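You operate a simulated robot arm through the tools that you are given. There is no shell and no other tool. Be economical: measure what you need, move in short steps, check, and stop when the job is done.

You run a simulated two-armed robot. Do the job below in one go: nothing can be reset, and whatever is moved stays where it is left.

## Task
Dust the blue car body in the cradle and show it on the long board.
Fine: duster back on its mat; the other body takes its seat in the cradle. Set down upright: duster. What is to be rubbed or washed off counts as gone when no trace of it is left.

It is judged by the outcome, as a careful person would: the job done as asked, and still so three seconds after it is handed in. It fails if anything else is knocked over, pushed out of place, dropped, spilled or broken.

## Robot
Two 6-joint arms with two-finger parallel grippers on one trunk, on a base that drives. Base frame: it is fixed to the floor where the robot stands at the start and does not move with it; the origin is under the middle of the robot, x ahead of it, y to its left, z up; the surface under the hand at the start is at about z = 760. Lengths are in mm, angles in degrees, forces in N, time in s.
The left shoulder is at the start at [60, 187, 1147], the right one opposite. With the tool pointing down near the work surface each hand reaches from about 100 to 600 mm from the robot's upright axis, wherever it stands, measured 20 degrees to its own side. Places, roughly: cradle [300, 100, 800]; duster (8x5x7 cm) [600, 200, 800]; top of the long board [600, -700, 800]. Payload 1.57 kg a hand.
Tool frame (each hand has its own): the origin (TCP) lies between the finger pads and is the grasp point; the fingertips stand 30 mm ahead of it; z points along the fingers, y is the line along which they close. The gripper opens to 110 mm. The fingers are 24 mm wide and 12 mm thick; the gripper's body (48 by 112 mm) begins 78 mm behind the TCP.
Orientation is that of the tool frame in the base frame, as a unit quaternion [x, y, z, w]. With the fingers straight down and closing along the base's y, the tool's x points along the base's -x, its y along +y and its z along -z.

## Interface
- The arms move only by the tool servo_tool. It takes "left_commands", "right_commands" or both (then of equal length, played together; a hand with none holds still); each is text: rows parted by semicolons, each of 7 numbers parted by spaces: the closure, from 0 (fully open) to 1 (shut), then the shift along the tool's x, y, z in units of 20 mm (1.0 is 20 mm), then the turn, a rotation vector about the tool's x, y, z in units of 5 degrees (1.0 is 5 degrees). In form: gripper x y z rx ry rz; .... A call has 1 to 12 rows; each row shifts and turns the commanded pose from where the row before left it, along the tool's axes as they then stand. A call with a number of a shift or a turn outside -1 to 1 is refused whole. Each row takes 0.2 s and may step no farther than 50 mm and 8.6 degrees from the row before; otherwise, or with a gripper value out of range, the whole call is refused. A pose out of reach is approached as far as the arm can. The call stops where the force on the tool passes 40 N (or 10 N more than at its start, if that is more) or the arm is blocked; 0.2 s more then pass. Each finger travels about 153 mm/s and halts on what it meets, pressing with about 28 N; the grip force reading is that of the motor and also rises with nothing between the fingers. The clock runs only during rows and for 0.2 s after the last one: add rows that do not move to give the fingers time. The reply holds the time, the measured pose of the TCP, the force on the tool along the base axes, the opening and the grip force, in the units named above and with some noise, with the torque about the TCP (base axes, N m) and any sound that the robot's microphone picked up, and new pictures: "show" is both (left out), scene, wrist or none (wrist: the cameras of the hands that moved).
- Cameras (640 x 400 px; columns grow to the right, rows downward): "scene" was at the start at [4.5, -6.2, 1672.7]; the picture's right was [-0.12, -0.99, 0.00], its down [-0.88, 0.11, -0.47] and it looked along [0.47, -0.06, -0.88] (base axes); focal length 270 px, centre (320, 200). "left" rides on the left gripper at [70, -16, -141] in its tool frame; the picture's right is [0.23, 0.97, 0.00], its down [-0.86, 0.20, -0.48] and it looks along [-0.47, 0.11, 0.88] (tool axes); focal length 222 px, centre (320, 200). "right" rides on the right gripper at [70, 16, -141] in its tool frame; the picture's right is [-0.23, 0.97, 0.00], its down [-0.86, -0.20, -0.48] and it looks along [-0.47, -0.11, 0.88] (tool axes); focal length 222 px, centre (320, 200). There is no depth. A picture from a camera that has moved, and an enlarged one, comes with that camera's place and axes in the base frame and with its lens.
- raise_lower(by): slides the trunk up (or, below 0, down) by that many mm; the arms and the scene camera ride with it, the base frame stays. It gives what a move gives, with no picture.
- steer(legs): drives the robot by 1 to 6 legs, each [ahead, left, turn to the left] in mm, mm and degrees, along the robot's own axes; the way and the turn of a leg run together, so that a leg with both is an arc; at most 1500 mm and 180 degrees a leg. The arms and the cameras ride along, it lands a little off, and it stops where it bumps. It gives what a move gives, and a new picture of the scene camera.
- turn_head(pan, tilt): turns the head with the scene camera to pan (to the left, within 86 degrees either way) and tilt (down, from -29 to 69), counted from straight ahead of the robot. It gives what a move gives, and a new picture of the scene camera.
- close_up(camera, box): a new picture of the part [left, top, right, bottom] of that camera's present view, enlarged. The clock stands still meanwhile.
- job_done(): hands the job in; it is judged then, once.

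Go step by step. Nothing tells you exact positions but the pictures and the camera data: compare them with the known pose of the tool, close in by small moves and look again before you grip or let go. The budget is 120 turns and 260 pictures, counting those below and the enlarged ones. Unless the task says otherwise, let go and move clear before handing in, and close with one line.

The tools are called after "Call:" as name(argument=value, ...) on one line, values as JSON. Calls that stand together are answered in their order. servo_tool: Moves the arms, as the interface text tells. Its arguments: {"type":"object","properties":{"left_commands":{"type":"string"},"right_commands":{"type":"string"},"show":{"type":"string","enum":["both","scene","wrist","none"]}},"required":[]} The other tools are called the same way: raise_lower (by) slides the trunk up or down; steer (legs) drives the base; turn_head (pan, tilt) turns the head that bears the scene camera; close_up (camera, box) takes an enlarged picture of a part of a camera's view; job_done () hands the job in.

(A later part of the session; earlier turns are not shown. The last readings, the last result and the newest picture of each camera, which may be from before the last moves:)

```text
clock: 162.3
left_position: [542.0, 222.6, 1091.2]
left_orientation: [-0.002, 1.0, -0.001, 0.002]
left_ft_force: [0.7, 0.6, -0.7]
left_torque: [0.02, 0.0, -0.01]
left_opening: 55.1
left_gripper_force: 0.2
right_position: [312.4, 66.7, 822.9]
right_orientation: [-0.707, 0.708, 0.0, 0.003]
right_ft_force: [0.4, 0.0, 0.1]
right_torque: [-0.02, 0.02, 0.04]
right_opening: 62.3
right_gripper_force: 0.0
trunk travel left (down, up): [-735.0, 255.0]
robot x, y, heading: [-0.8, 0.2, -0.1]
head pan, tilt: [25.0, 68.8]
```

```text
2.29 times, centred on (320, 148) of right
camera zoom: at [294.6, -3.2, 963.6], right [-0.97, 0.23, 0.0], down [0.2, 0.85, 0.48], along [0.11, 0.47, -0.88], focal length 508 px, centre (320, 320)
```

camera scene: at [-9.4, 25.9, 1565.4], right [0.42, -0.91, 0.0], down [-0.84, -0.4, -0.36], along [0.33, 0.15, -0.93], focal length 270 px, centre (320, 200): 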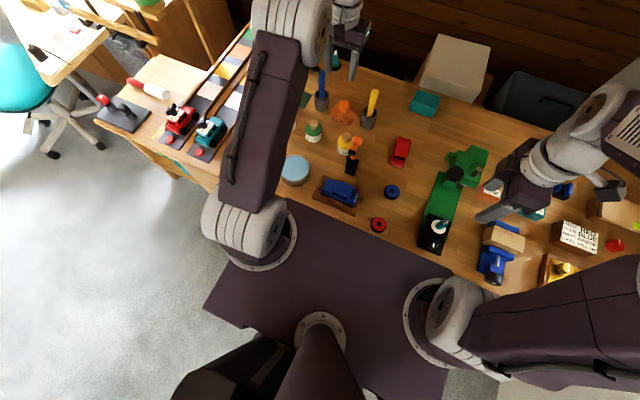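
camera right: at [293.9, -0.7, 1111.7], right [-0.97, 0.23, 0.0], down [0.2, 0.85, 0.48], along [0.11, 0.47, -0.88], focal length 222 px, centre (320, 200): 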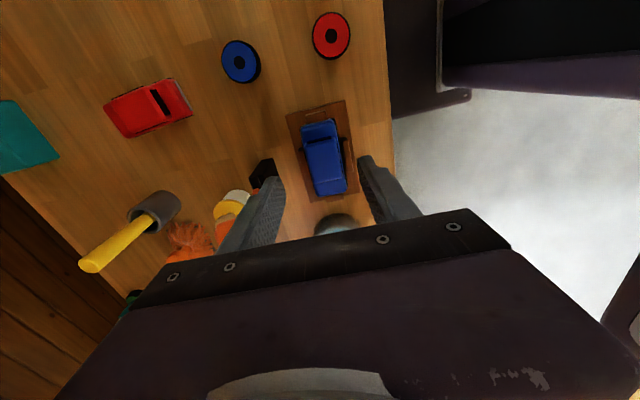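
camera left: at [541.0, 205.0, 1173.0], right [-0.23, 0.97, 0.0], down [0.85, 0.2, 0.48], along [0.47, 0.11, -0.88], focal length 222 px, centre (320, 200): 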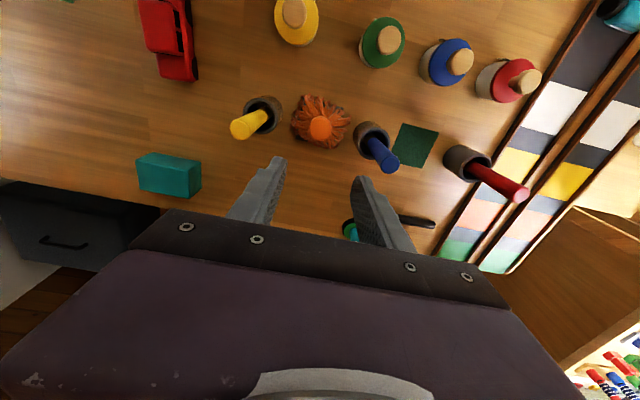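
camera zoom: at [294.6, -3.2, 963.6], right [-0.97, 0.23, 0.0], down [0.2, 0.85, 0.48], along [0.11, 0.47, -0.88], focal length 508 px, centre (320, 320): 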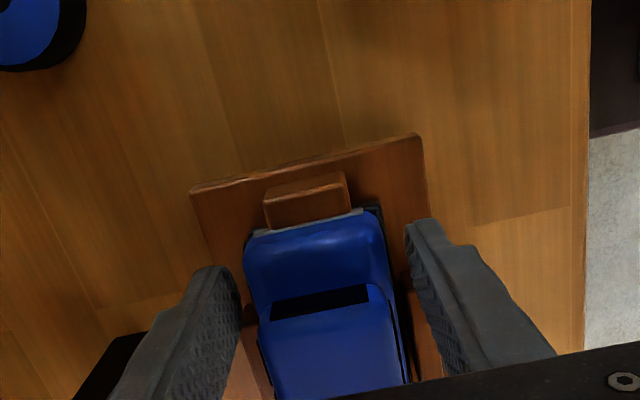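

The body is ~4 mm toward +x relative to the fingers; centre, lower a bit and close.

Call:
servo_tool(right_commands="0.436 0 -0.2 0 0 0 0;0.436 0 0 0.45 0 0 0;0.436 0 0 0 0 0 0;0.5 0 0 0 0 0 0;0.6 0 0 0 0 0 0;0.7 0 0 0 0 0 0;0.7 0 0 0 0 0 0", show="none")

Call:
close_up(camera="right", box=[180, 60, 460, 235])

```text
clock: 163.9
left_position: [540.7, 222.2, 1092.2]
left_orientation: [-0.002, 1.0, -0.001, 0.003]
left_ft_force: [-0.8, -0.1, 0.2]
left_torque: [0.01, -0.01, 0.0]
left_opening: 55.1
left_gripper_force: 0.1
right_position: [315.6, 67.4, 813.3]
right_orientation: [-0.707, 0.708, 0.0, 0.002]
right_ft_force: [-9.0, -0.2, -2.7]
right_torque: [-0.06, 0.33, 0.16]
right_opening: 49.1
right_gripper_force: 28.4
trunk travel left (down, up): [-735.0, 255.0]
robot x, y, heading: [0.2, 5.7, 0.3]
head pan, tilt: [25.0, 68.8]
```

```text
2.29 times, centred on (320, 148) of right
camera zoom: at [297.5, -2.9, 955.1], right [-0.97, 0.23, 0.0], down [0.2, 0.85, 0.48], along [0.11, 0.47, -0.88], focal length 508 px, centre (320, 320)
```

zoom: 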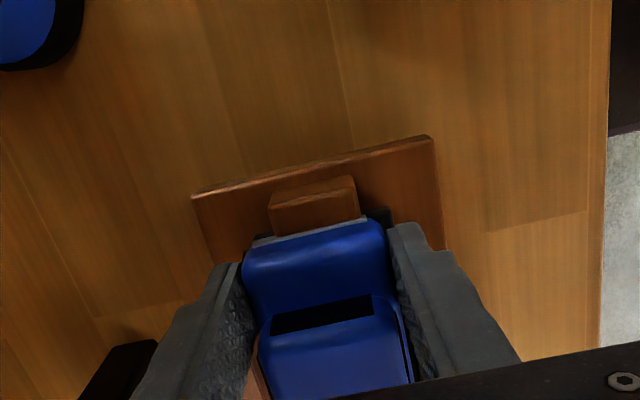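

Gripped. Lifting straight up.

Call:
servo_tool(right_commands="0.7 0 0.06 -0.1 0 0 0;0.7 0 0 -0.5 0 0 0;0.7 0 0 -1 0 0 0;0.7 0 0 -1 0 0 0;0.7 0 0 -1 0 0 0;0.7 0 0 -1 0 0 0;0.7 0 0 -1 0 0 0;0.7 0 0 -1 0 0 0;0.7 0 0 -1 0 0 0;0.7 0 0 -1 0 0 0;0.7 0 0 -1 0 0 0;0.7 0 0 -1 0 0 0", show="none")

Call:
servo_tool(right_commands="0.7 0 0 -1 0 0 0;0.7 0 0 -1 0 0 0;0.7 0 0 -1 0 0 0;0.7 0 0 -1 0 0 0;0.7 1 0 -1 0 0 0;0.7 1 0 0 0 0 0;0.7 1 0 0 0 0 0;0.7 1 0 0 0 0 0;0.7 1 0 0 0 0 0;0.7 1 0 0 0 0 0;0.7 1 0 0 0 0 0;0.7 1 0 0 0 0 0", show="both")

```text
clock: 166.5
left_position: [541.6, 222.6, 1092.2]
left_orientation: [-0.002, 1.0, 0.0, 0.001]
left_ft_force: [0.6, -0.4, -0.1]
left_torque: [-0.01, 0.01, -0.01]
left_opening: 54.8
left_gripper_force: 0.1
right_position: [316.4, 66.4, 1025.6]
right_orientation: [-0.707, 0.708, 0.001, 0.002]
right_ft_force: [0.1, -0.2, -1.1]
right_torque: [-0.03, -0.04, -0.01]
right_opening: 49.2
right_gripper_force: 27.8
trunk travel left (down, up): [-735.0, 255.0]
robot x, y, heading: [-2.4, 1.9, 0.1]
head pan, tilt: [25.0, 68.8]
```

```text
clock: 169.1
left_position: [540.7, 222.7, 1090.7]
left_orientation: [-0.002, 1.0, 0.0, 0.002]
left_ft_force: [-1.2, 0.4, 0.7]
left_torque: [0.03, -0.01, -0.02]
left_opening: 54.9
left_gripper_force: 0.1
right_position: [314.6, -93.4, 1127.0]
right_orientation: [-0.706, 0.708, 0.001, 0.003]
right_ft_force: [-0.2, 0.1, -1.0]
right_torque: [-0.03, -0.01, 0.01]
right_opening: 49.2
right_gripper_force: 28.4
trunk travel left (down, up): [-735.0, 255.0]
robot x, y, heading: [-3.1, -1.7, -0.1]
head pan, tilt: [25.0, 68.8]
camera scene: at [-10.9, 25.0, 1625.4], right [0.42, -0.91, 0.0], down [-0.84, -0.4, -0.36], along [0.33, 0.15, -0.93], focal length 270 px, centre (320, 200)
camera right: at [296.9, -163.4, 1267.2], right [-0.97, 0.23, 0.0], down [0.2, 0.85, 0.48], along [0.11, 0.47, -0.88], focal length 222 px, centre (320, 200)
```

scene: 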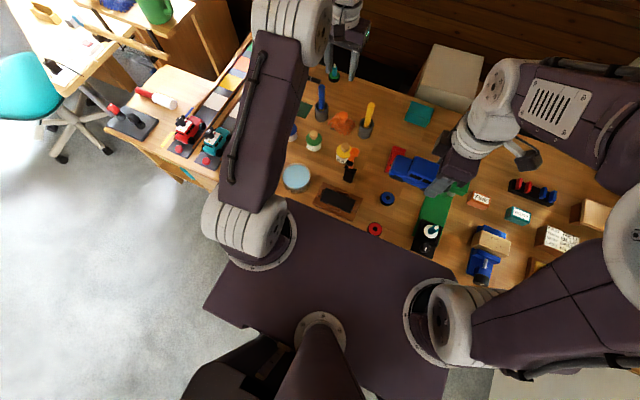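
right: 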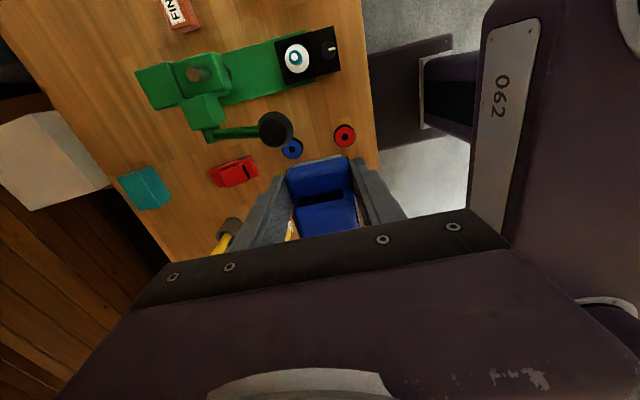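

Blue is held high, above the lever. Now drive the base to the right along the table so the right hand can reach the long board.

Call:
steer(legs=[[0, -400, 0]])

Call:
turn_head(pan=-25, tilt=50)

```text
clock: 171.6
left_position: [541.0, -178.7, 1090.1]
left_orientation: [-0.002, 1.0, -0.001, 0.002]
left_ft_force: [-0.3, 0.7, 0.6]
left_torque: [-0.02, -0.03, 0.04]
left_opening: 55.0
left_gripper_force: 0.1
right_position: [314.7, -493.7, 1126.1]
right_orientation: [-0.706, 0.708, 0.001, 0.002]
right_ft_force: [0.5, 0.2, -0.5]
right_torque: [-0.05, 0.0, -0.01]
right_opening: 49.0
right_gripper_force: 27.8
trunk travel left (down, up): [-735.0, 255.0]
robot x, y, heading: [-2.5, -404.9, 0.2]
head pan, tilt: [25.0, 68.8]
camera scene: at [-10.1, -375.1, 1625.4], right [0.42, -0.91, 0.0], down [-0.84, -0.4, -0.36], along [0.33, 0.15, -0.93], focal length 270 px, centre (320, 200)
```

scene: 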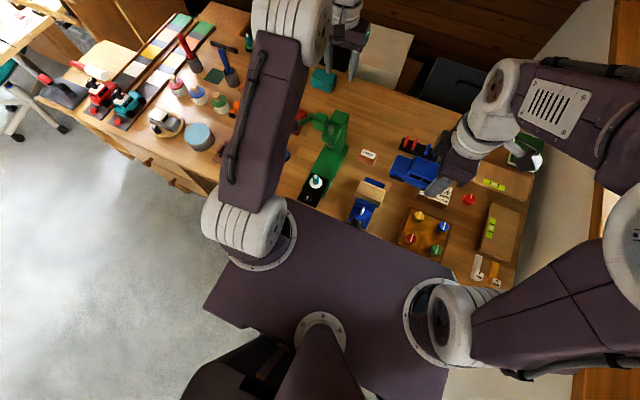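

```text
clock: 172.8
left_position: [543.0, -178.7, 1090.3]
left_orientation: [-0.002, 1.0, -0.001, 0.002]
left_ft_force: [0.3, -0.3, 0.0]
left_torque: [0.04, 0.04, 0.0]
left_opening: 54.9
left_gripper_force: 0.1
right_position: [315.6, -494.2, 1126.5]
right_orientation: [-0.706, 0.708, 0.001, 0.002]
right_ft_force: [-0.2, 0.4, -0.3]
right_torque: [-0.03, -0.02, 0.0]
right_opening: 49.1
right_gripper_force: 28.0
trunk travel left (down, up): [-735.0, 255.0]
robot x, y, heading: [-0.9, -399.8, 0.0]
head pan, tilt: [-25.0, 50.0]
camera scene: at [9.1, -432.3, 1647.3], right [-0.42, -0.91, 0.0], down [-0.7, 0.32, -0.64], along [0.58, -0.27, -0.77], focal length 270 px, centre (320, 200)
```

scene: 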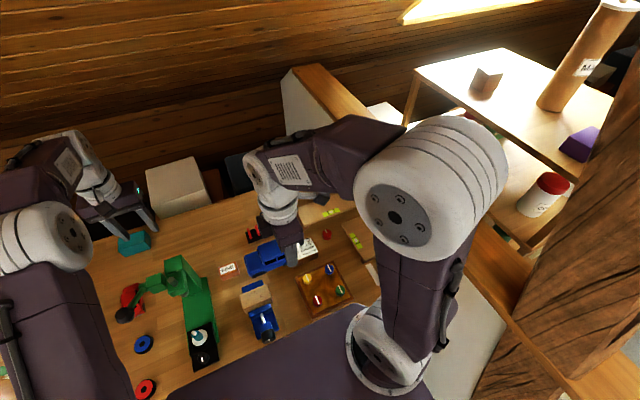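

Call:
steer(legs=[[70, 0, 0]])

Call:
close_up(camera="left", box=[0, 0, 320, 200])

Call:
close_up(camera="scene", box=[240, 150, 400, 330])

```text
clock: 173.8
left_position: [609.4, -179.3, 1092.2]
left_orientation: [-0.003, 1.0, 0.0, 0.002]
left_ft_force: [0.7, 0.1, -0.2]
left_torque: [-0.01, 0.0, 0.02]
left_opening: 55.0
left_gripper_force: 0.1
right_position: [381.8, -494.0, 1126.6]
right_orientation: [-0.706, 0.708, 0.0, 0.003]
right_ft_force: [-0.5, 1.2, -0.9]
right_torque: [-0.02, -0.01, -0.03]
right_opening: 49.3
right_gripper_force: 27.6
trunk travel left (down, up): [-735.0, 255.0]
robot x, y, heading: [68.5, -400.5, 0.2]
head pan, tilt: [-25.0, 50.0]
camera scene: at [74.1, -432.5, 1647.4], right [-0.42, -0.91, 0.0], down [-0.69, 0.32, -0.64], along [0.58, -0.27, -0.76], focal length 270 px, centre (320, 200)
```

scene: 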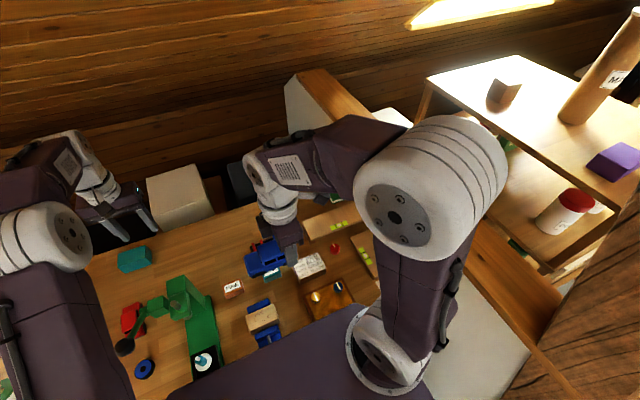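

```text
2.00 times, centred on (160, 100) of left
camera zoom: at [538.1, -195.4, 1234.1], right [-0.23, 0.97, 0.0], down [0.85, 0.2, 0.48], along [0.47, 0.11, -0.87], focal length 444 px, centre (640, 400)
```

zoom: 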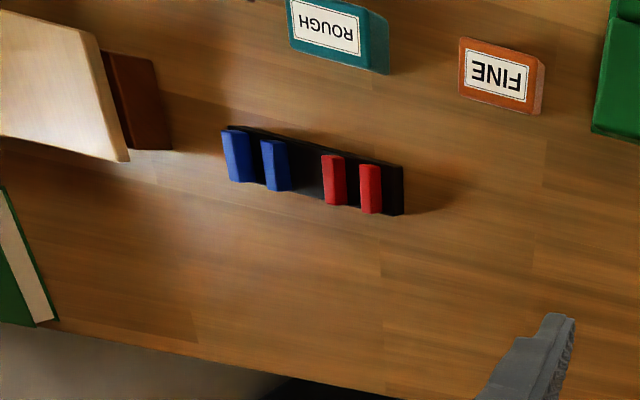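

```text
2.22 times, centred on (320, 240) of scene
camera zoom: at [74.1, -432.5, 1647.4], right [-0.42, -0.91, 0.0], down [-0.69, 0.32, -0.64], along [0.58, -0.27, -0.76], focal length 599 px, centre (320, 111)
```

zoom: 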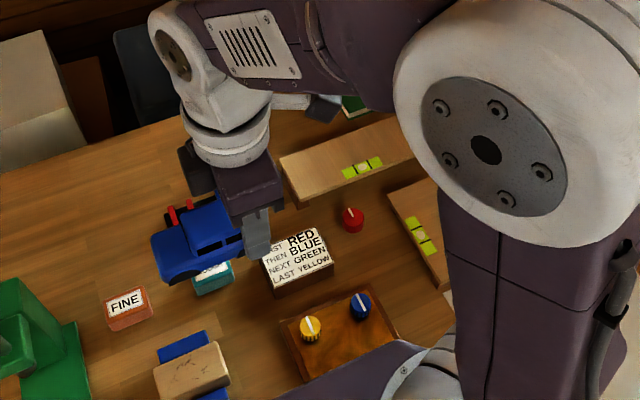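

The long board spans about x 553–647, y -867 to -623, with the vial near [577,-750]. I'll set the body at about [616,-690], beside the vial. Move base a bit more right/ahead for comfortable reach.

Call:
steer(legs=[[0, -90, 0], [30, 0, 0]])

Call:
servo_tool(right_commands="0.7 0.7 -1 0 0 0 0;0.7 0.7 -1 0 0 0 0;0.7 0.7 -1 0 0 0 0;0.7 0.7 -1 0 0 0 0;0.7 0.7 -1 0 0 0 0;0.7 0.7 -1 0 0 0 0;0.7 0.7 -1 0 0 0 0;0.7 0.7 -1 0 0 0 0;0.7 0.7 -0.8 0 0 0 0;0.7 0.7 0 1 0 0 0;0.7 0 0 1 0 0 0;0.7 0 0 0 0 0 0", show="wrist")

```text
clock: 175.3
left_position: [638.3, -264.3, 1094.4]
left_orientation: [-0.002, 1.0, -0.001, 0.004]
left_ft_force: [0.1, 0.6, 0.2]
left_torque: [-0.01, -0.08, -0.01]
left_opening: 55.1
left_gripper_force: 0.0
right_position: [409.3, -580.9, 1128.8]
right_orientation: [-0.707, 0.707, -0.001, 0.004]
right_ft_force: [0.2, 0.5, -1.4]
right_torque: [-0.06, -0.08, 0.0]
right_opening: 49.4
right_gripper_force: 27.6
trunk travel left (down, up): [-735.0, 255.0]
robot x, y, heading: [97.9, -493.9, 0.0]
head pan, tilt: [-25.0, 50.0]
camera scene: at [100.5, -517.6, 1647.5], right [-0.42, -0.91, 0.0], down [-0.69, 0.32, -0.65], along [0.59, -0.27, -0.76], focal length 270 px, centre (320, 200)
```

scene: 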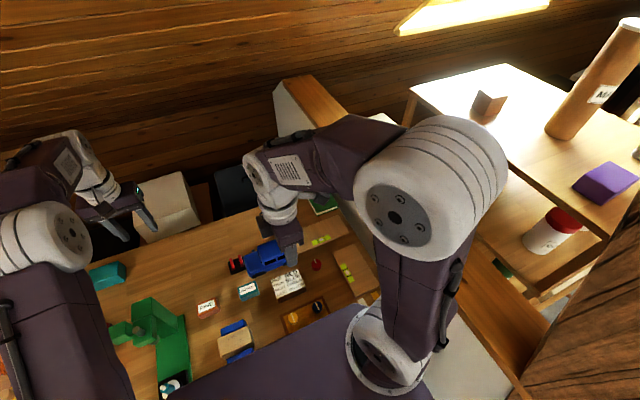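

```text
clock: 177.9
left_position: [641.7, -266.5, 1091.2]
left_orientation: [-0.002, 1.0, 0.0, 0.002]
left_ft_force: [-0.2, -0.1, -0.3]
left_torque: [0.01, 0.0, 0.0]
left_opening: 55.1
left_gripper_force: 0.0
right_position: [588.6, -721.4, 1087.1]
right_orientation: [-0.706, 0.708, 0.001, 0.001]
right_ft_force: [0.0, 0.1, -1.1]
right_torque: [-0.04, -0.04, 0.01]
right_opening: 49.4
right_gripper_force: 28.1
trunk travel left (down, up): [-735.0, 255.0]
robot x, y, heading: [100.2, -490.2, 0.0]
head pan, tilt: [-25.0, 50.0]
camera right: at [571.2, -791.8, 1227.2], right [-0.97, 0.23, 0.0], down [0.2, 0.85, 0.48], along [0.11, 0.47, -0.88], focal length 222 px, centre (320, 200)
```

right: 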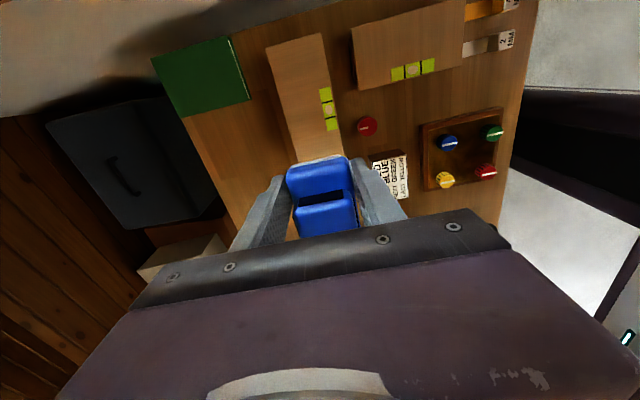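

Clear view: board x 554–643, vial x 557–580, y -776 to -700. Target body centre [612,-715]. Move over and descend partway.

Call:
servo_tool(right_commands="0.7 0.9 -0.6 0 0 0 0;0.7 0.88 -0.57 1 0 0 0;0.7 0 0 1 0 0 0;0.7 0 0 1 0 0 0;0.7 0 0 1 0 0 0;0.7 0 0 1 0 0 0;0.7 0 0 1 0 0 0;0.7 0 0 1 0 0 0;0.7 0 0 1 0 0 0;0.7 0 0 1 0 0 0;0.7 0 0 1 0 0 0;0.7 0 0 0 0 0 0", show="wrist")

Call:
close_up(camera="scene", box=[230, 190, 390, 310])

```text
clock: 180.5
left_position: [642.0, -267.1, 1091.0]
left_orientation: [-0.002, 1.0, -0.001, 0.002]
left_ft_force: [-0.7, 0.5, -0.4]
left_torque: [0.02, -0.01, 0.04]
left_opening: 55.0
left_gripper_force: 0.1
right_position: [615.6, -756.4, 887.0]
right_orientation: [-0.706, 0.708, -0.001, 0.003]
right_ft_force: [-0.2, -0.3, -1.2]
right_torque: [-0.07, 0.01, -0.01]
right_opening: 49.2
right_gripper_force: 28.4
trunk travel left (down, up): [-735.0, 255.0]
robot x, y, heading: [100.3, -491.9, 0.1]
head pan, tilt: [-25.0, 50.0]
camera right: at [597.1, -827.1, 1027.6], right [-0.97, 0.23, 0.0], down [0.2, 0.85, 0.48], along [0.11, 0.47, -0.88], focal length 222 px, centre (320, 200)
```

right: 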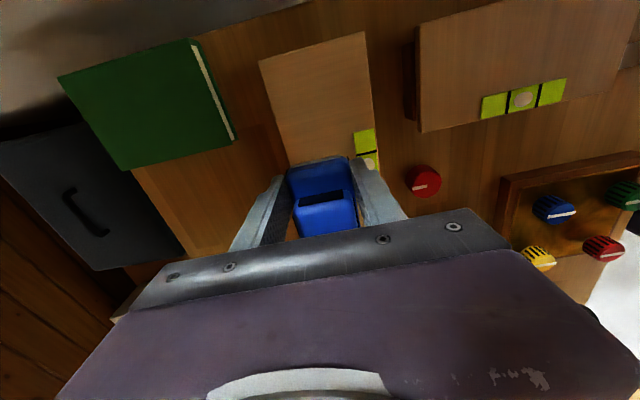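

```text
3.33 times, centred on (310, 250) of scene
camera zoom: at [108.4, -520.7, 1647.4], right [-0.42, -0.91, 0.0], down [-0.69, 0.32, -0.64], along [0.58, -0.27, -0.77], focal length 898 px, centre (353, 33)
```

zoom: 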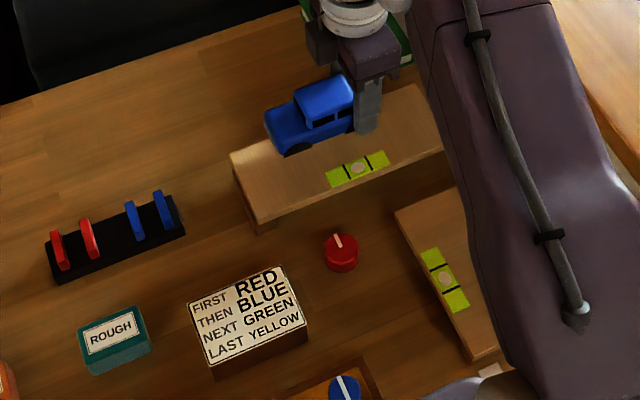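

Alignment is good. Lower to just above the board, then gently to contact.

Call:
servo_tool(right_commands="0.7 0 0.15 1 0 0 0;0.7 0 0 0.8 0 0 0;0.7 0 0 0.2 0 0 0;0.7 0 0 0.15 0 0 0;0.7 0 0 0 0 0 0", show="none")

Call:
close_up(camera="scene", box=[270, 190, 370, 260])

Call:
close_up(camera="right", box=[200, 20, 460, 235])

```text
clock: 181.7
left_position: [640.5, -266.0, 1092.2]
left_orientation: [-0.002, 1.0, -0.001, 0.003]
left_ft_force: [-0.1, 0.6, -0.5]
left_torque: [0.01, 0.02, -0.01]
left_opening: 54.9
left_gripper_force: 0.1
right_position: [611.8, -756.5, 845.1]
right_orientation: [-0.706, 0.708, -0.001, 0.004]
right_ft_force: [2.0, -0.4, 14.1]
right_torque: [0.48, 0.24, -0.03]
right_opening: 49.2
right_gripper_force: 27.7
trunk travel left (down, up): [-735.0, 255.0]
robot x, y, heading: [99.5, -492.8, 0.4]
head pan, tilt: [-25.0, 50.0]
```

```text
5.71 times, centred on (320, 225) of scene
camera zoom: at [106.5, -519.8, 1647.7], right [-0.42, -0.91, 0.0], down [-0.69, 0.32, -0.64], along [0.58, -0.27, -0.77], focal length 1540 px, centre (320, 57)
```

zoom: 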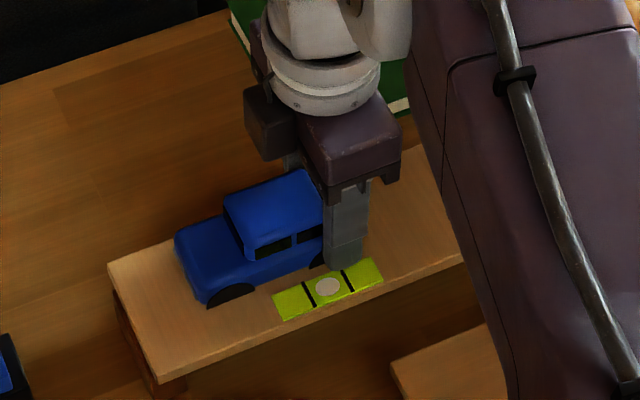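

```text
1.86 times, centred on (330, 128) of right
camera zoom: at [593.5, -827.4, 986.6], right [-0.97, 0.23, -0.01], down [0.2, 0.85, 0.48], along [0.12, 0.47, -0.88], focal length 413 px, centre (301, 335)
```

zoom: 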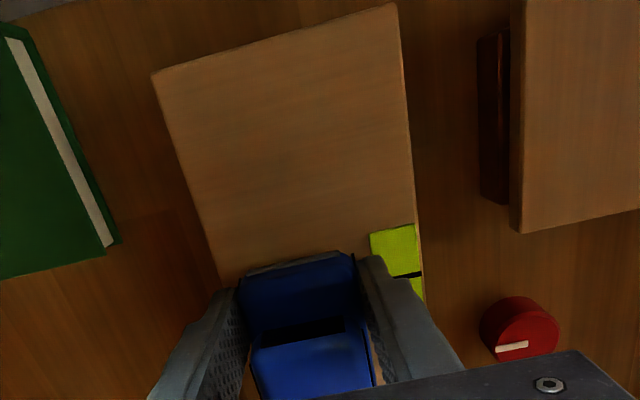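

Contact with the board at 14 N. Release gently and rise.

Call:
servo_tool(right_commands="0.54 0 0 0 0 0 0;0.5 0 0 0 0 0 0;0.47 0 0 0 0 0 0;0.47 0 0 0 0 0 0;0.47 0 0 -0.3 0 0 0;0.47 0 0 -0.7 0 0 0;0.47 0 0 -1 0 0 0;0.47 0 0 -1 0 0 0;0.47 0 0 -1 0 0 0;0.47 0 0 -1 0 0 0;0.47 0 0 -1 0 0 0;0.47 0 0 -1 0 0 0", show="wrist")

Call:
close_up(camera="scene", box=[270, 190, 370, 260])

Call:
close_up(camera="right", box=[200, 20, 460, 235])

```text
clock: 184.3
left_position: [641.4, -265.8, 1091.7]
left_orientation: [-0.003, 1.0, 0.0, 0.002]
left_ft_force: [1.6, 0.0, -0.6]
left_torque: [0.0, 0.02, 0.02]
left_opening: 55.0
left_gripper_force: 0.1
right_position: [608.7, -758.0, 984.3]
right_orientation: [-0.706, 0.708, 0.001, 0.001]
right_ft_force: [0.0, 0.1, 0.1]
right_torque: [0.02, 0.0, 0.05]
right_opening: 58.4
right_gripper_force: 0.0
trunk travel left (down, up): [-735.0, 255.0]
robot x, y, heading: [97.5, -489.7, 0.1]
head pan, tilt: [-25.0, 50.0]
camera right: at [592.1, -827.6, 1125.4], right [-0.97, 0.23, 0.0], down [0.2, 0.85, 0.48], along [0.11, 0.47, -0.88], focal length 222 px, centre (320, 200)
```

right: 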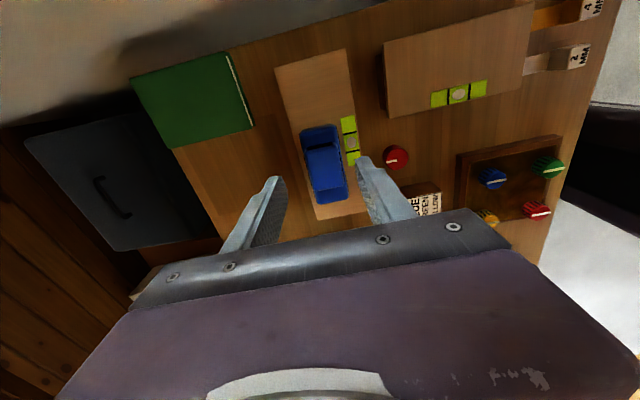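

```text
5.71 times, centred on (320, 225) of scene
camera zoom: at [107.9, -520.5, 1647.4], right [-0.42, -0.91, 0.0], down [-0.69, 0.32, -0.64], along [0.58, -0.27, -0.77], focal length 1540 px, centre (320, 57)
```

zoom: 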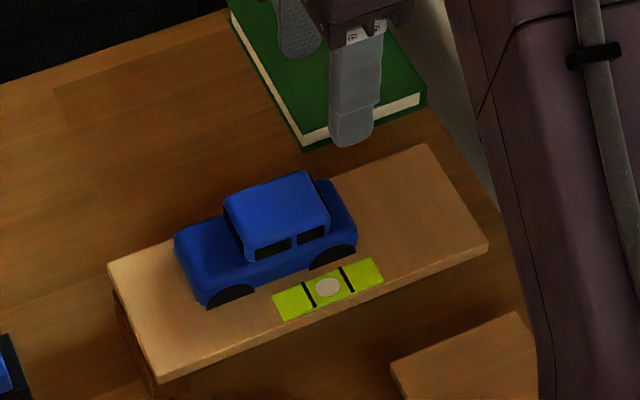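

```text
1.86 times, centred on (330, 128) of right
camera zoom: at [592.1, -827.6, 1125.4], right [-0.97, 0.23, 0.0], down [0.2, 0.85, 0.48], along [0.11, 0.47, -0.88], focal length 413 px, centre (301, 335)
```

zoom: 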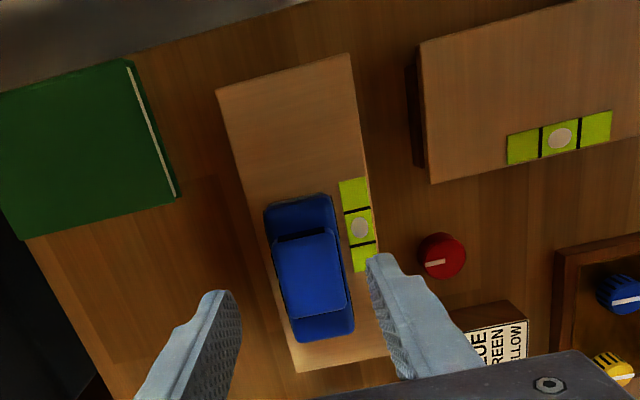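

Blue is on display beside the vial, upright and clean. Now for the red body: raise the right hand and turn it back to yaw ≈4.5°.

Call:
servo_tool(right_commands="0.418 0 0 -1 0 0 1;0.418 0 0 -1 0 0 1;0.418 0 0 -1 0 0 1;0.418 0 0 -1 0 0 1;0.418 0 0 -1 0 0 1;0.418 0 0 -1 0 0 1;0.418 0 0 -1 0 0 1;0.418 0 0 0 0 0 1;0.418 0 0 0 0 0 1;0.418 0 0 0 0 0 1;0.418 0 0 0 0 0 1;0.418 0 0 0 0 0 1", show="none")

Call:
servo_tool(right_commands="0.418 0 0 0 0 0 1;0.418 0 0 0 0 0 1;0.418 0 0 0 0 0 1;0.418 0 0 0 0 0 1;0.418 0 0 0 0 0 1;0.418 1 0 0 0 0 0;0.418 1 0 0 0 0 0;0.418 1 0 0 0 0 0;0.418 1 0 0 0 0 0;0.418 1 0 0 0 0 0;0.418 1 0 0 0 0 0;0.418 0 0 0 0 0 0", show="none")

Call:
steer(legs=[[-100, 0, 0], [0, 430, 0]])

```text
clock: 186.9
left_position: [642.4, -267.1, 1091.5]
left_orientation: [-0.003, 1.0, 0.0, 0.002]
left_ft_force: [-0.6, -0.2, -0.6]
left_torque: [0.02, 0.02, 0.0]
left_opening: 55.1
left_gripper_force: 0.0
right_position: [609.8, -758.8, 1123.9]
right_orientation: [-0.258, 0.966, 0.001, 0.002]
right_ft_force: [0.3, -0.1, 0.1]
right_torque: [-0.02, 0.04, 0.0]
right_opening: 63.9
right_gripper_force: 0.1
trunk travel left (down, up): [-735.0, 255.0]
robot x, y, heading: [98.1, -489.5, -0.2]
head pan, tilt: [-25.0, 50.0]
```

```text
clock: 189.5
left_position: [642.0, -268.5, 1090.4]
left_orientation: [-0.002, 1.0, 0.0, 0.002]
left_ft_force: [-1.0, 0.0, -0.4]
left_torque: [0.03, -0.03, 0.01]
left_opening: 55.0
left_gripper_force: 0.1
right_position: [491.3, -768.7, 1122.5]
right_orientation: [-0.043, 0.999, 0.002, 0.001]
right_ft_force: [0.2, -0.2, -0.4]
right_torque: [-0.01, 0.0, 0.0]
right_opening: 64.4
right_gripper_force: 0.1
trunk travel left (down, up): [-735.0, 255.0]
robot x, y, heading: [99.2, -488.5, 0.2]
head pan, tilt: [-25.0, 50.0]
```

```text
clock: 192.9
left_position: [542.5, 164.5, 1091.2]
left_orientation: [-0.005, 1.0, 0.0, 0.002]
left_ft_force: [-0.2, 0.2, 0.4]
left_torque: [0.01, -0.03, -0.01]
left_opening: 55.0
left_gripper_force: 0.0
right_position: [395.1, -340.0, 1122.6]
right_orientation: [-0.045, 0.999, 0.002, 0.001]
right_ft_force: [-0.7, 0.0, -0.4]
right_torque: [0.01, -0.03, 0.04]
right_opening: 63.8
right_gripper_force: 0.1
trunk travel left (down, up): [-735.0, 255.0]
robot x, y, heading: [-1.5, -60.4, 0.4]
head pan, tilt: [-25.0, 50.0]
camera scene: at [10.9, -92.8, 1647.3], right [-0.42, -0.91, 0.0], down [-0.7, 0.32, -0.64], along [0.58, -0.27, -0.77], focal length 270 px, centre (320, 200)
```

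scene: 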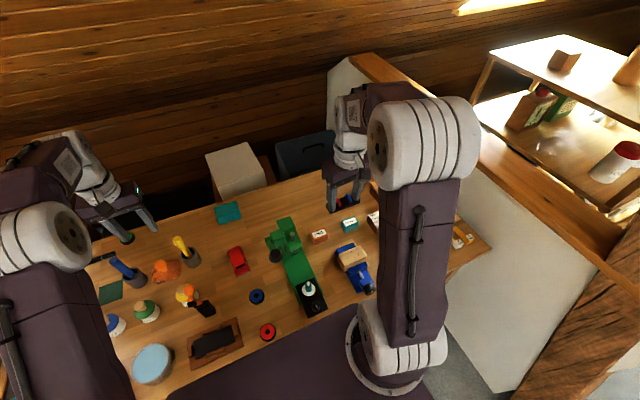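

Call:
steer(legs=[[0, 60, 0]])

Call:
servo_tool(right_commands="0.418 -0.5 1 0 0 0 0;0.418 -0.5 1 0 0 0 0;0.418 -0.5 1 0 0 0 0;0.418 -0.5 1 0 0 0 0;0.418 -0.5 1 0 0 0 0;0.418 -0.5 1 0 0 0 0;0.418 -0.5 1 0 0 0 0;0.418 -0.5 1 0 0 0 0;0.418 -0.5 1 0 0 0 0;0.418 -0.5 1 0 0 0 0;0.418 -0.5 1 0 0 0 0;0.418 -0.5 1 0 0 0 0", show="none")

Call:
servo_tool(right_commands="0.418 -0.3 0.45 1 0 0 0;0.418 0 0 1 0 0 0;0.418 0 0 1 0 0 0;0.418 0 0 1 0 0 0;0.418 0 0 1 0 0 0;0.418 0 0 1 0 0 0;0.418 0 0 1 0 0 0;0.418 0 0 1 0 0 0;0.418 0 0 1 0 0 0;0.418 0 0 1 0 0 0;0.418 0 0 0 0 0 0", show="wrist")

Call:
close_up(camera="right", box=[180, 60, 460, 235])

```text
clock: 193.9
left_position: [542.3, 219.0, 1091.6]
left_orientation: [-0.004, 1.0, 0.001, 0.003]
left_ft_force: [0.1, 0.2, -0.1]
left_torque: [0.07, 0.0, -0.04]
left_opening: 55.0
left_gripper_force: 0.0
right_position: [393.4, -282.7, 1121.6]
right_orientation: [-0.044, 0.999, 0.004, 0.002]
right_ft_force: [0.9, 0.7, -0.5]
right_torque: [0.04, -0.02, 0.0]
right_opening: 64.1
right_gripper_force: 0.0
trunk travel left (down, up): [-735.0, 255.0]
robot x, y, heading: [-0.7, -5.4, 0.3]
head pan, tilt: [-25.0, 50.0]
camera scene: at [10.2, -38.0, 1647.2], right [-0.42, -0.91, 0.0], down [-0.7, 0.32, -0.64], along [0.58, -0.27, -0.77], focal length 270 px, centre (320, 200)
```

scene: 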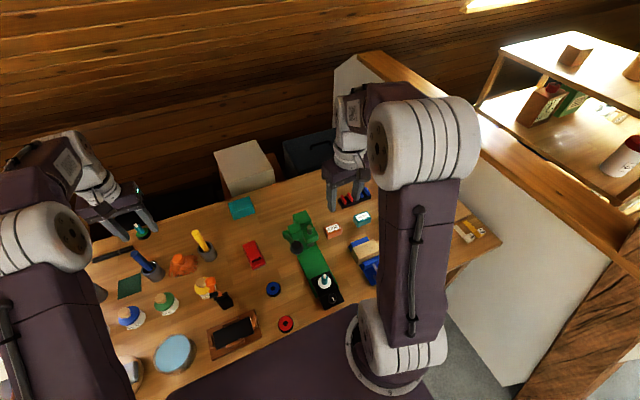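

```text
clock: 196.5
left_position: [542.9, 223.2, 1090.3]
left_orientation: [-0.004, 1.0, -0.001, 0.001]
left_ft_force: [0.0, -0.1, 0.7]
left_torque: [0.01, -0.01, -0.01]
left_opening: 55.2
left_gripper_force: 0.0
right_position: [492.5, -31.1, 1122.9]
right_orientation: [-0.044, 0.999, 0.002, 0.001]
right_ft_force: [0.4, 2.2, -0.4]
right_torque: [0.01, 0.0, 0.04]
right_opening: 63.9
right_gripper_force: 0.1
trunk travel left (down, up): [-735.0, 255.0]
robot x, y, heading: [4.9, -0.8, 0.4]
head pan, tilt: [-25.0, 50.0]
```

```text
clock: 198.9
left_position: [542.1, 222.9, 1090.6]
left_orientation: [-0.004, 1.0, -0.001, 0.002]
left_ft_force: [0.2, -0.1, -0.1]
left_torque: [0.01, -0.03, 0.03]
left_opening: 55.0
left_gripper_force: 0.0
right_position: [495.8, -19.9, 922.4]
right_orientation: [-0.046, 0.999, 0.002, 0.002]
right_ft_force: [0.5, 0.4, -0.3]
right_torque: [0.01, 0.02, 0.01]
right_opening: 63.8
right_gripper_force: 0.1
trunk travel left (down, up): [-735.0, 255.0]
robot x, y, heading: [-2.8, 2.0, 0.3]
head pan, tilt: [-25.0, 50.0]
camera right: at [424.1, -10.1, 1063.7], right [0.14, 0.99, 0.0], down [0.87, -0.12, 0.48], along [0.48, -0.06, -0.88], focal length 222 px, centre (320, 200)
```

right: 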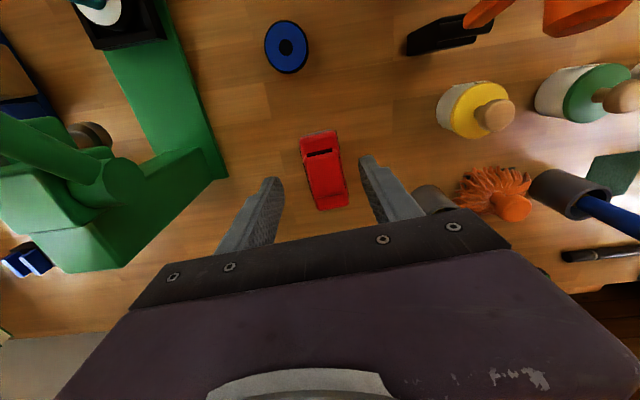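

```text
2.29 times, centred on (320, 148) of right
camera zoom: at [424.1, -10.1, 1063.7], right [0.14, 0.99, 0.0], down [0.87, -0.12, 0.48], along [0.48, -0.06, -0.88], focal length 508 px, centre (320, 320)
```

zoom: 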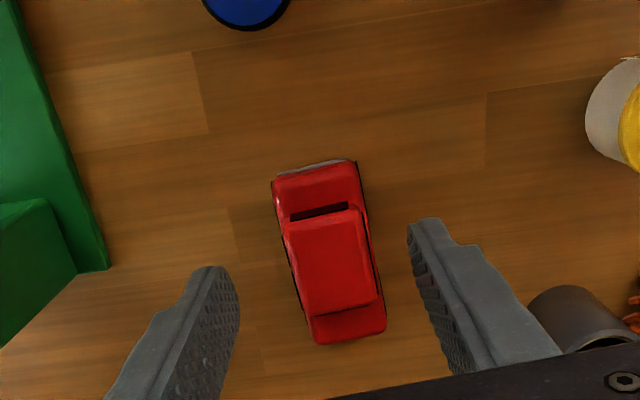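

Red measures x 487–594, yaw ≈4.5°. Descend onto its -x end and grip.

Call:
servo_tool(right_commands="0.418 -0.15 0 1 0 0 0;0.418 0 0 1 0 0 0;0.418 0 0 1 0 0 0;0.418 0 0 1 0 0 0;0.418 0 0 1 0 0 0;0.418 0 0 1 0 0 0;0.418 0 0 0.27 0 0 0;0.418 0 0 0 0 0 0", show="wrist")

Call:
close_up(camera="right", box=[180, 80, 460, 255])

```text
clock: 200.7
left_position: [541.6, 222.7, 1091.7]
left_orientation: [-0.004, 1.0, -0.001, 0.002]
left_ft_force: [-0.4, 0.3, -1.0]
left_torque: [-0.02, -0.01, -0.01]
left_opening: 55.0
left_gripper_force: 0.1
right_position: [501.1, -19.2, 798.2]
right_orientation: [-0.044, 0.999, 0.002, 0.001]
right_ft_force: [0.9, 0.4, 0.1]
right_torque: [0.0, -0.02, 0.05]
right_opening: 64.0
right_gripper_force: 0.0
trunk travel left (down, up): [-735.0, 255.0]
robot x, y, heading: [-2.4, -0.1, 0.2]
head pan, tilt: [-25.0, 50.0]
camera right: at [428.6, -9.1, 938.6], right [0.14, 0.99, 0.0], down [0.87, -0.12, 0.48], along [0.48, -0.06, -0.88], focal length 222 px, centre (320, 200)
```

right: 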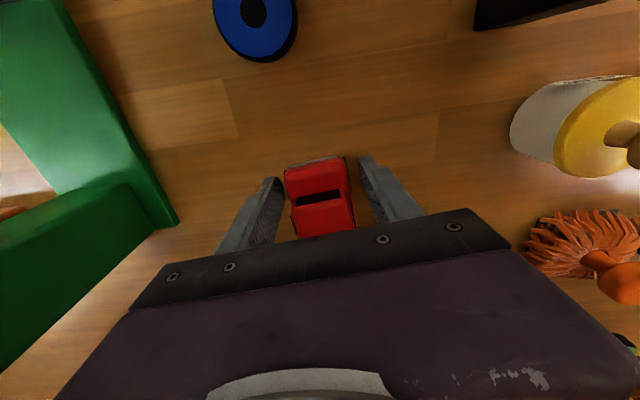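

```text
2.29 times, centred on (320, 168) of right
camera zoom: at [428.6, -9.1, 938.6], right [0.14, 0.99, 0.0], down [0.87, -0.12, 0.48], along [0.48, -0.06, -0.88], focal length 508 px, centre (320, 274)
```

zoom: 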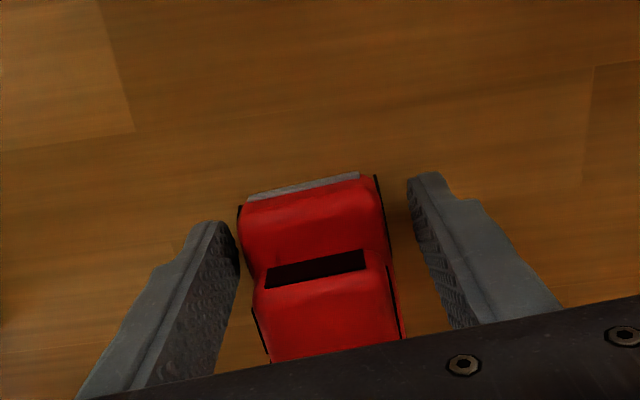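

Same grip geometry as with blue. Close and lift.

Call:
servo_tool(right_commands="0.5 0 0 0 0 0 0;0.6 0 0 0 0 0 0;0.7 0 0 0 0 0 0;0.7 0 0 0 0 0 0;0.7 0 0 -0.5 0 0 0;0.7 0 0 -1 0 0 0;0.7 0 0 -1 0 0 0;0.7 0 0 -1 0 0 0;0.7 0 0 -1 0 0 0;0.7 0 0 -1 0 0 0;0.7 0 0 -1 0 0 0;0.7 0 0 -1 0 0 0", show="wrist")

Call:
servo_tool(right_commands="0.7 0 0 -1 0 0 0;0.7 0 0 -1 0 0 0;0.7 0 0 -1 0 0 0;0.7 0 0 -1 0 0 0;0.7 1 0.5 0 0 0 0;0.7 1 0.5 0 0 0 0;0.7 1 0.5 0 0 0 0;0.7 1 0.5 0 0 0 0;0.7 1 0.5 0 0 0 0;0.7 1 0.5 0 0 0 0;0.7 1 0.5 0 0 0 0;0.7 1 0.5 0 0 0 0", show="none")

```text
clock: 203.3
left_position: [541.2, 222.4, 1090.9]
left_orientation: [-0.003, 1.0, -0.001, 0.002]
left_ft_force: [-0.2, 0.3, 0.2]
left_torque: [0.0, -0.01, 0.01]
left_opening: 54.9
left_gripper_force: 0.0
right_position: [499.5, -19.8, 947.6]
right_orientation: [-0.045, 0.999, 0.002, 0.001]
right_ft_force: [0.5, 0.6, -1.2]
right_torque: [-0.01, 0.03, 0.0]
right_opening: 49.2
right_gripper_force: 28.1
trunk travel left (down, up): [-735.0, 255.0]
robot x, y, heading: [1.9, -4.5, 0.5]
head pan, tilt: [-25.0, 50.0]
camera right: at [427.3, -10.2, 1089.4], right [0.14, 0.99, 0.0], down [0.87, -0.12, 0.48], along [0.48, -0.06, -0.88], focal length 222 px, centre (320, 200)
```

right: 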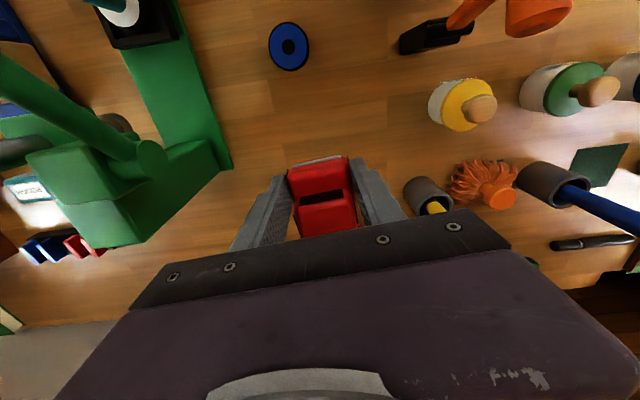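

```text
clock: 205.9
left_position: [541.2, 224.1, 1091.3]
left_orientation: [-0.003, 1.0, 0.0, 0.002]
left_ft_force: [0.4, 0.1, -0.1]
left_torque: [0.01, -0.01, 0.0]
left_opening: 55.2
left_gripper_force: 0.2
right_position: [333.5, 47.9, 1027.4]
right_orientation: [-0.045, 0.999, 0.002, 0.002]
right_ft_force: [-0.7, 0.2, -1.0]
right_torque: [0.03, 0.01, -0.03]
right_opening: 49.1
right_gripper_force: 27.6
trunk travel left (down, up): [-735.0, 255.0]
robot x, y, heading: [4.1, -0.7, 0.2]
head pan, tilt: [-25.0, 50.0]
```

Red is firmly held. Rotate it to lie along y above the cradle.

Call:
servo_tool(right_commands="0.7 0 0 0 0 0 -1;0.7 0 0 0 0 0 -1;0.7 0 0 0 0 0 -1;0.7 0 0 0 0 0 -1;0.7 0 0 0 0 0 -1;0.7 0 0 0 0 0 -1;0.7 0 0 0 0 0 -1;0.7 0 0 0 0 0 -1;0.7 0 0 0 0 0 -1;0.7 0 0 0 0 0 -1;0.7 0 0 0 0 0 -1;0.7 0 0 0 0 0 -1", show="none")

Call:
servo_tool(right_commands="0.7 0 0 0 0 0 -1;0.7 0 0 0 0 0 -1;0.7 0 0 0 0 0 -1;0.7 0 0 0 0 0 -1;0.7 0 0 0 0 0 -0.97;0.7 -0.5 0.5 0 0 0 0;0.7 -0.5 0.47 0 0 0 0;0.7 0 0 1 0 0 0;0.7 0 0 1 0 0 0;0.7 0 0 1 0 0 0;0.7 0 0 1 0 0 0;0.7 0 0 0 0 0 0", show="wrist")

Call:
close_up(camera="right", box=[180, 60, 460, 235])

Call:
turn_head(pan=10, tilt=60)

Call:
close_up(camera="scene", box=[270, 190, 350, 270])

```text
clock: 208.5
left_position: [541.3, 222.2, 1091.1]
left_orientation: [-0.003, 1.0, -0.002, 0.002]
left_ft_force: [0.2, 1.4, 0.5]
left_torque: [0.01, 0.01, 0.0]
left_opening: 54.9
left_gripper_force: 0.1
right_position: [334.3, 46.1, 1028.2]
right_orientation: [-0.539, 0.843, 0.001, 0.001]
right_ft_force: [1.4, -0.5, -0.5]
right_torque: [-0.02, 0.01, -0.02]
right_opening: 49.3
right_gripper_force: 27.7
trunk travel left (down, up): [-735.0, 255.0]
robot x, y, heading: [-2.6, -1.2, 0.2]
head pan, tilt: [-25.0, 50.0]
```

```text
clock: 211.1
left_position: [541.6, 223.3, 1091.4]
left_orientation: [-0.004, 1.0, -0.001, 0.002]
left_ft_force: [-0.9, 0.3, -1.2]
left_torque: [-0.05, -0.01, 0.0]
left_opening: 55.1
left_gripper_force: 0.1
right_position: [314.7, 65.2, 948.0]
right_orientation: [-0.706, 0.708, 0.0, 0.001]
right_ft_force: [1.1, -0.5, -0.5]
right_torque: [-0.06, -0.01, 0.01]
right_opening: 49.4
right_gripper_force: 28.1
trunk travel left (down, up): [-735.0, 255.0]
robot x, y, heading: [-0.1, -4.5, 0.5]
head pan, tilt: [-25.0, 50.0]
camera right: at [296.7, -4.6, 1088.9], right [-0.97, 0.23, 0.0], down [0.2, 0.85, 0.48], along [0.11, 0.47, -0.88], focal length 222 px, centre (320, 200)
```

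right: 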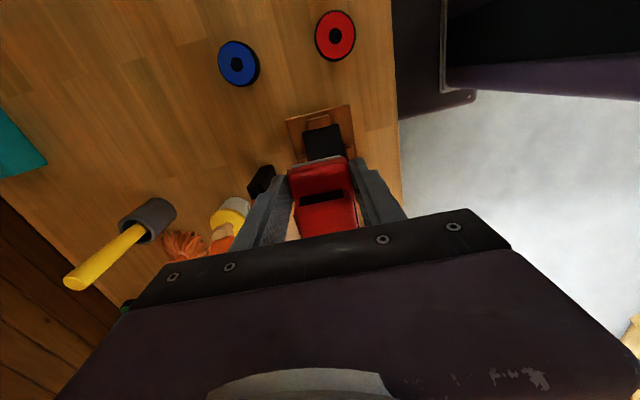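

```text
2.29 times, centred on (320, 148) of right
camera zoom: at [296.7, -4.6, 1088.9], right [-0.97, 0.23, 0.0], down [0.2, 0.85, 0.48], along [0.11, 0.47, -0.88], focal length 508 px, centre (320, 320)
```

zoom: 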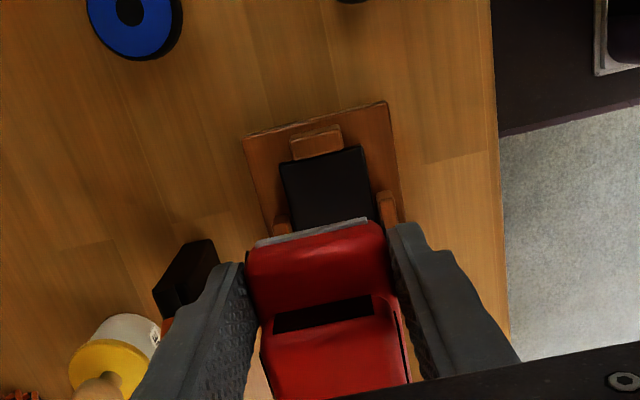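

```text
clock: 212.1
left_position: [541.3, 221.6, 1090.7]
left_orientation: [-0.004, 1.0, 0.0, 0.001]
left_ft_force: [0.3, -0.1, -0.4]
left_torque: [0.0, 0.0, 0.04]
left_opening: 55.1
left_gripper_force: 0.0
right_position: [314.7, 65.4, 947.9]
right_orientation: [-0.706, 0.708, 0.001, 0.001]
right_ft_force: [0.8, 0.0, -0.5]
right_torque: [-0.03, 0.04, 0.0]
right_opening: 49.3
right_gripper_force: 27.5
trunk travel left (down, up): [-735.0, 255.0]
robot x, y, heading: [-4.8, 0.5, 0.5]
head pan, tilt: [10.0, 60.0]
camera scene: at [6.1, 11.9, 1634.8], right [0.18, -0.98, 0.0], down [-0.85, -0.15, -0.5], along [0.49, 0.09, -0.87], focal length 270 px, centre (320, 200)
```

scene: 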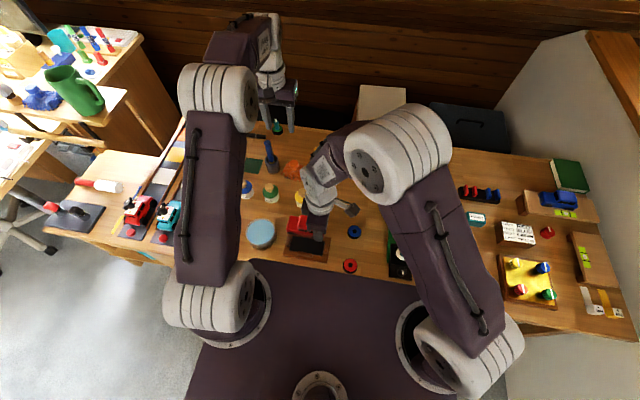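

```text
5.00 times, centred on (310, 230) of scene
camera zoom: at [6.1, 11.9, 1634.8], right [0.18, -0.98, 0.0], down [-0.85, -0.15, -0.5], along [0.49, 0.09, -0.87], focal length 1347 px, centre (370, 50)
```

zoom: 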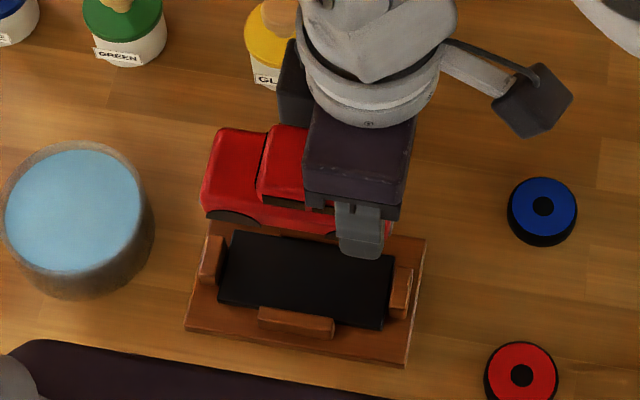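

Red's place in the grip matches blue's exactly, so the target pose is the one blue was lifted from: [314.5, 67.4, ~813]. Lower in stages.

Call:
servo_tool(right_commands="0.7 -0.1 0 1 0 0 0;0.7 0 0 1 0 0 0;0.7 0 0 1 0 0 0;0.7 0 0 1 0 0 0;0.7 0 0 1 0 0 0;0.7 0 0 0.8 0 0 0;0.7 0 0 0 0 0 0", show="none")

Call:
close_up(camera="right", box=[180, 60, 460, 235])

Call:
close_up(camera="scene", box=[270, 200, 350, 270])

```text
clock: 213.7
left_position: [542.2, 222.9, 1092.3]
left_orientation: [-0.003, 1.0, -0.001, 0.002]
left_ft_force: [0.0, -0.1, 0.5]
left_torque: [-0.01, -0.03, -0.01]
left_opening: 54.9
left_gripper_force: 0.1
right_position: [315.8, 68.3, 831.8]
right_orientation: [-0.706, 0.708, 0.002, 0.001]
right_ft_force: [0.0, 0.1, -1.3]
right_torque: [-0.06, 0.0, -0.01]
right_opening: 49.3
right_gripper_force: 27.4
trunk travel left (down, up): [-735.0, 255.0]
robot x, y, heading: [-0.2, -2.0, 0.5]
head pan, tilt: [10.0, 60.0]
```

```text
2.29 times, centred on (320, 148) of right
camera zoom: at [297.6, -1.8, 973.3], right [-0.97, 0.23, 0.0], down [0.2, 0.85, 0.48], along [0.11, 0.47, -0.88], focal length 508 px, centre (320, 320)
```

zoom: 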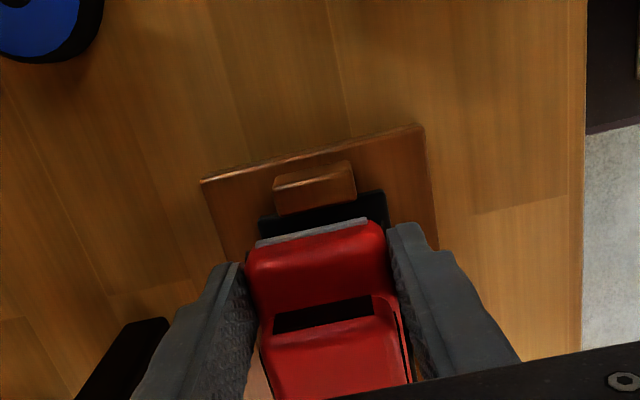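

```text
5.71 times, centred on (310, 235) of scene
camera zoom: at [5.9, 11.9, 1634.8], right [0.18, -0.98, 0.0], down [-0.85, -0.15, -0.5], along [0.49, 0.09, -0.87], focal length 1540 px, centre (377, 0)
```

zoom: 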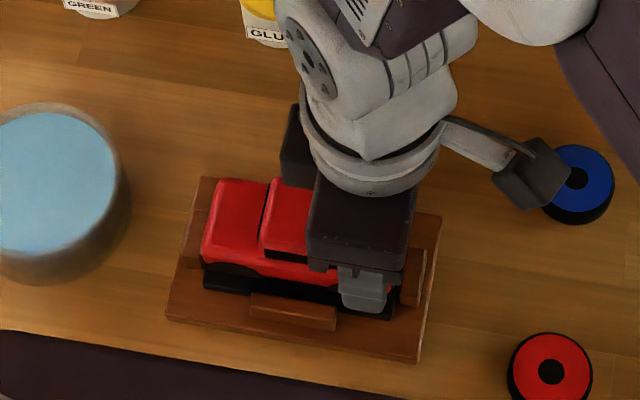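

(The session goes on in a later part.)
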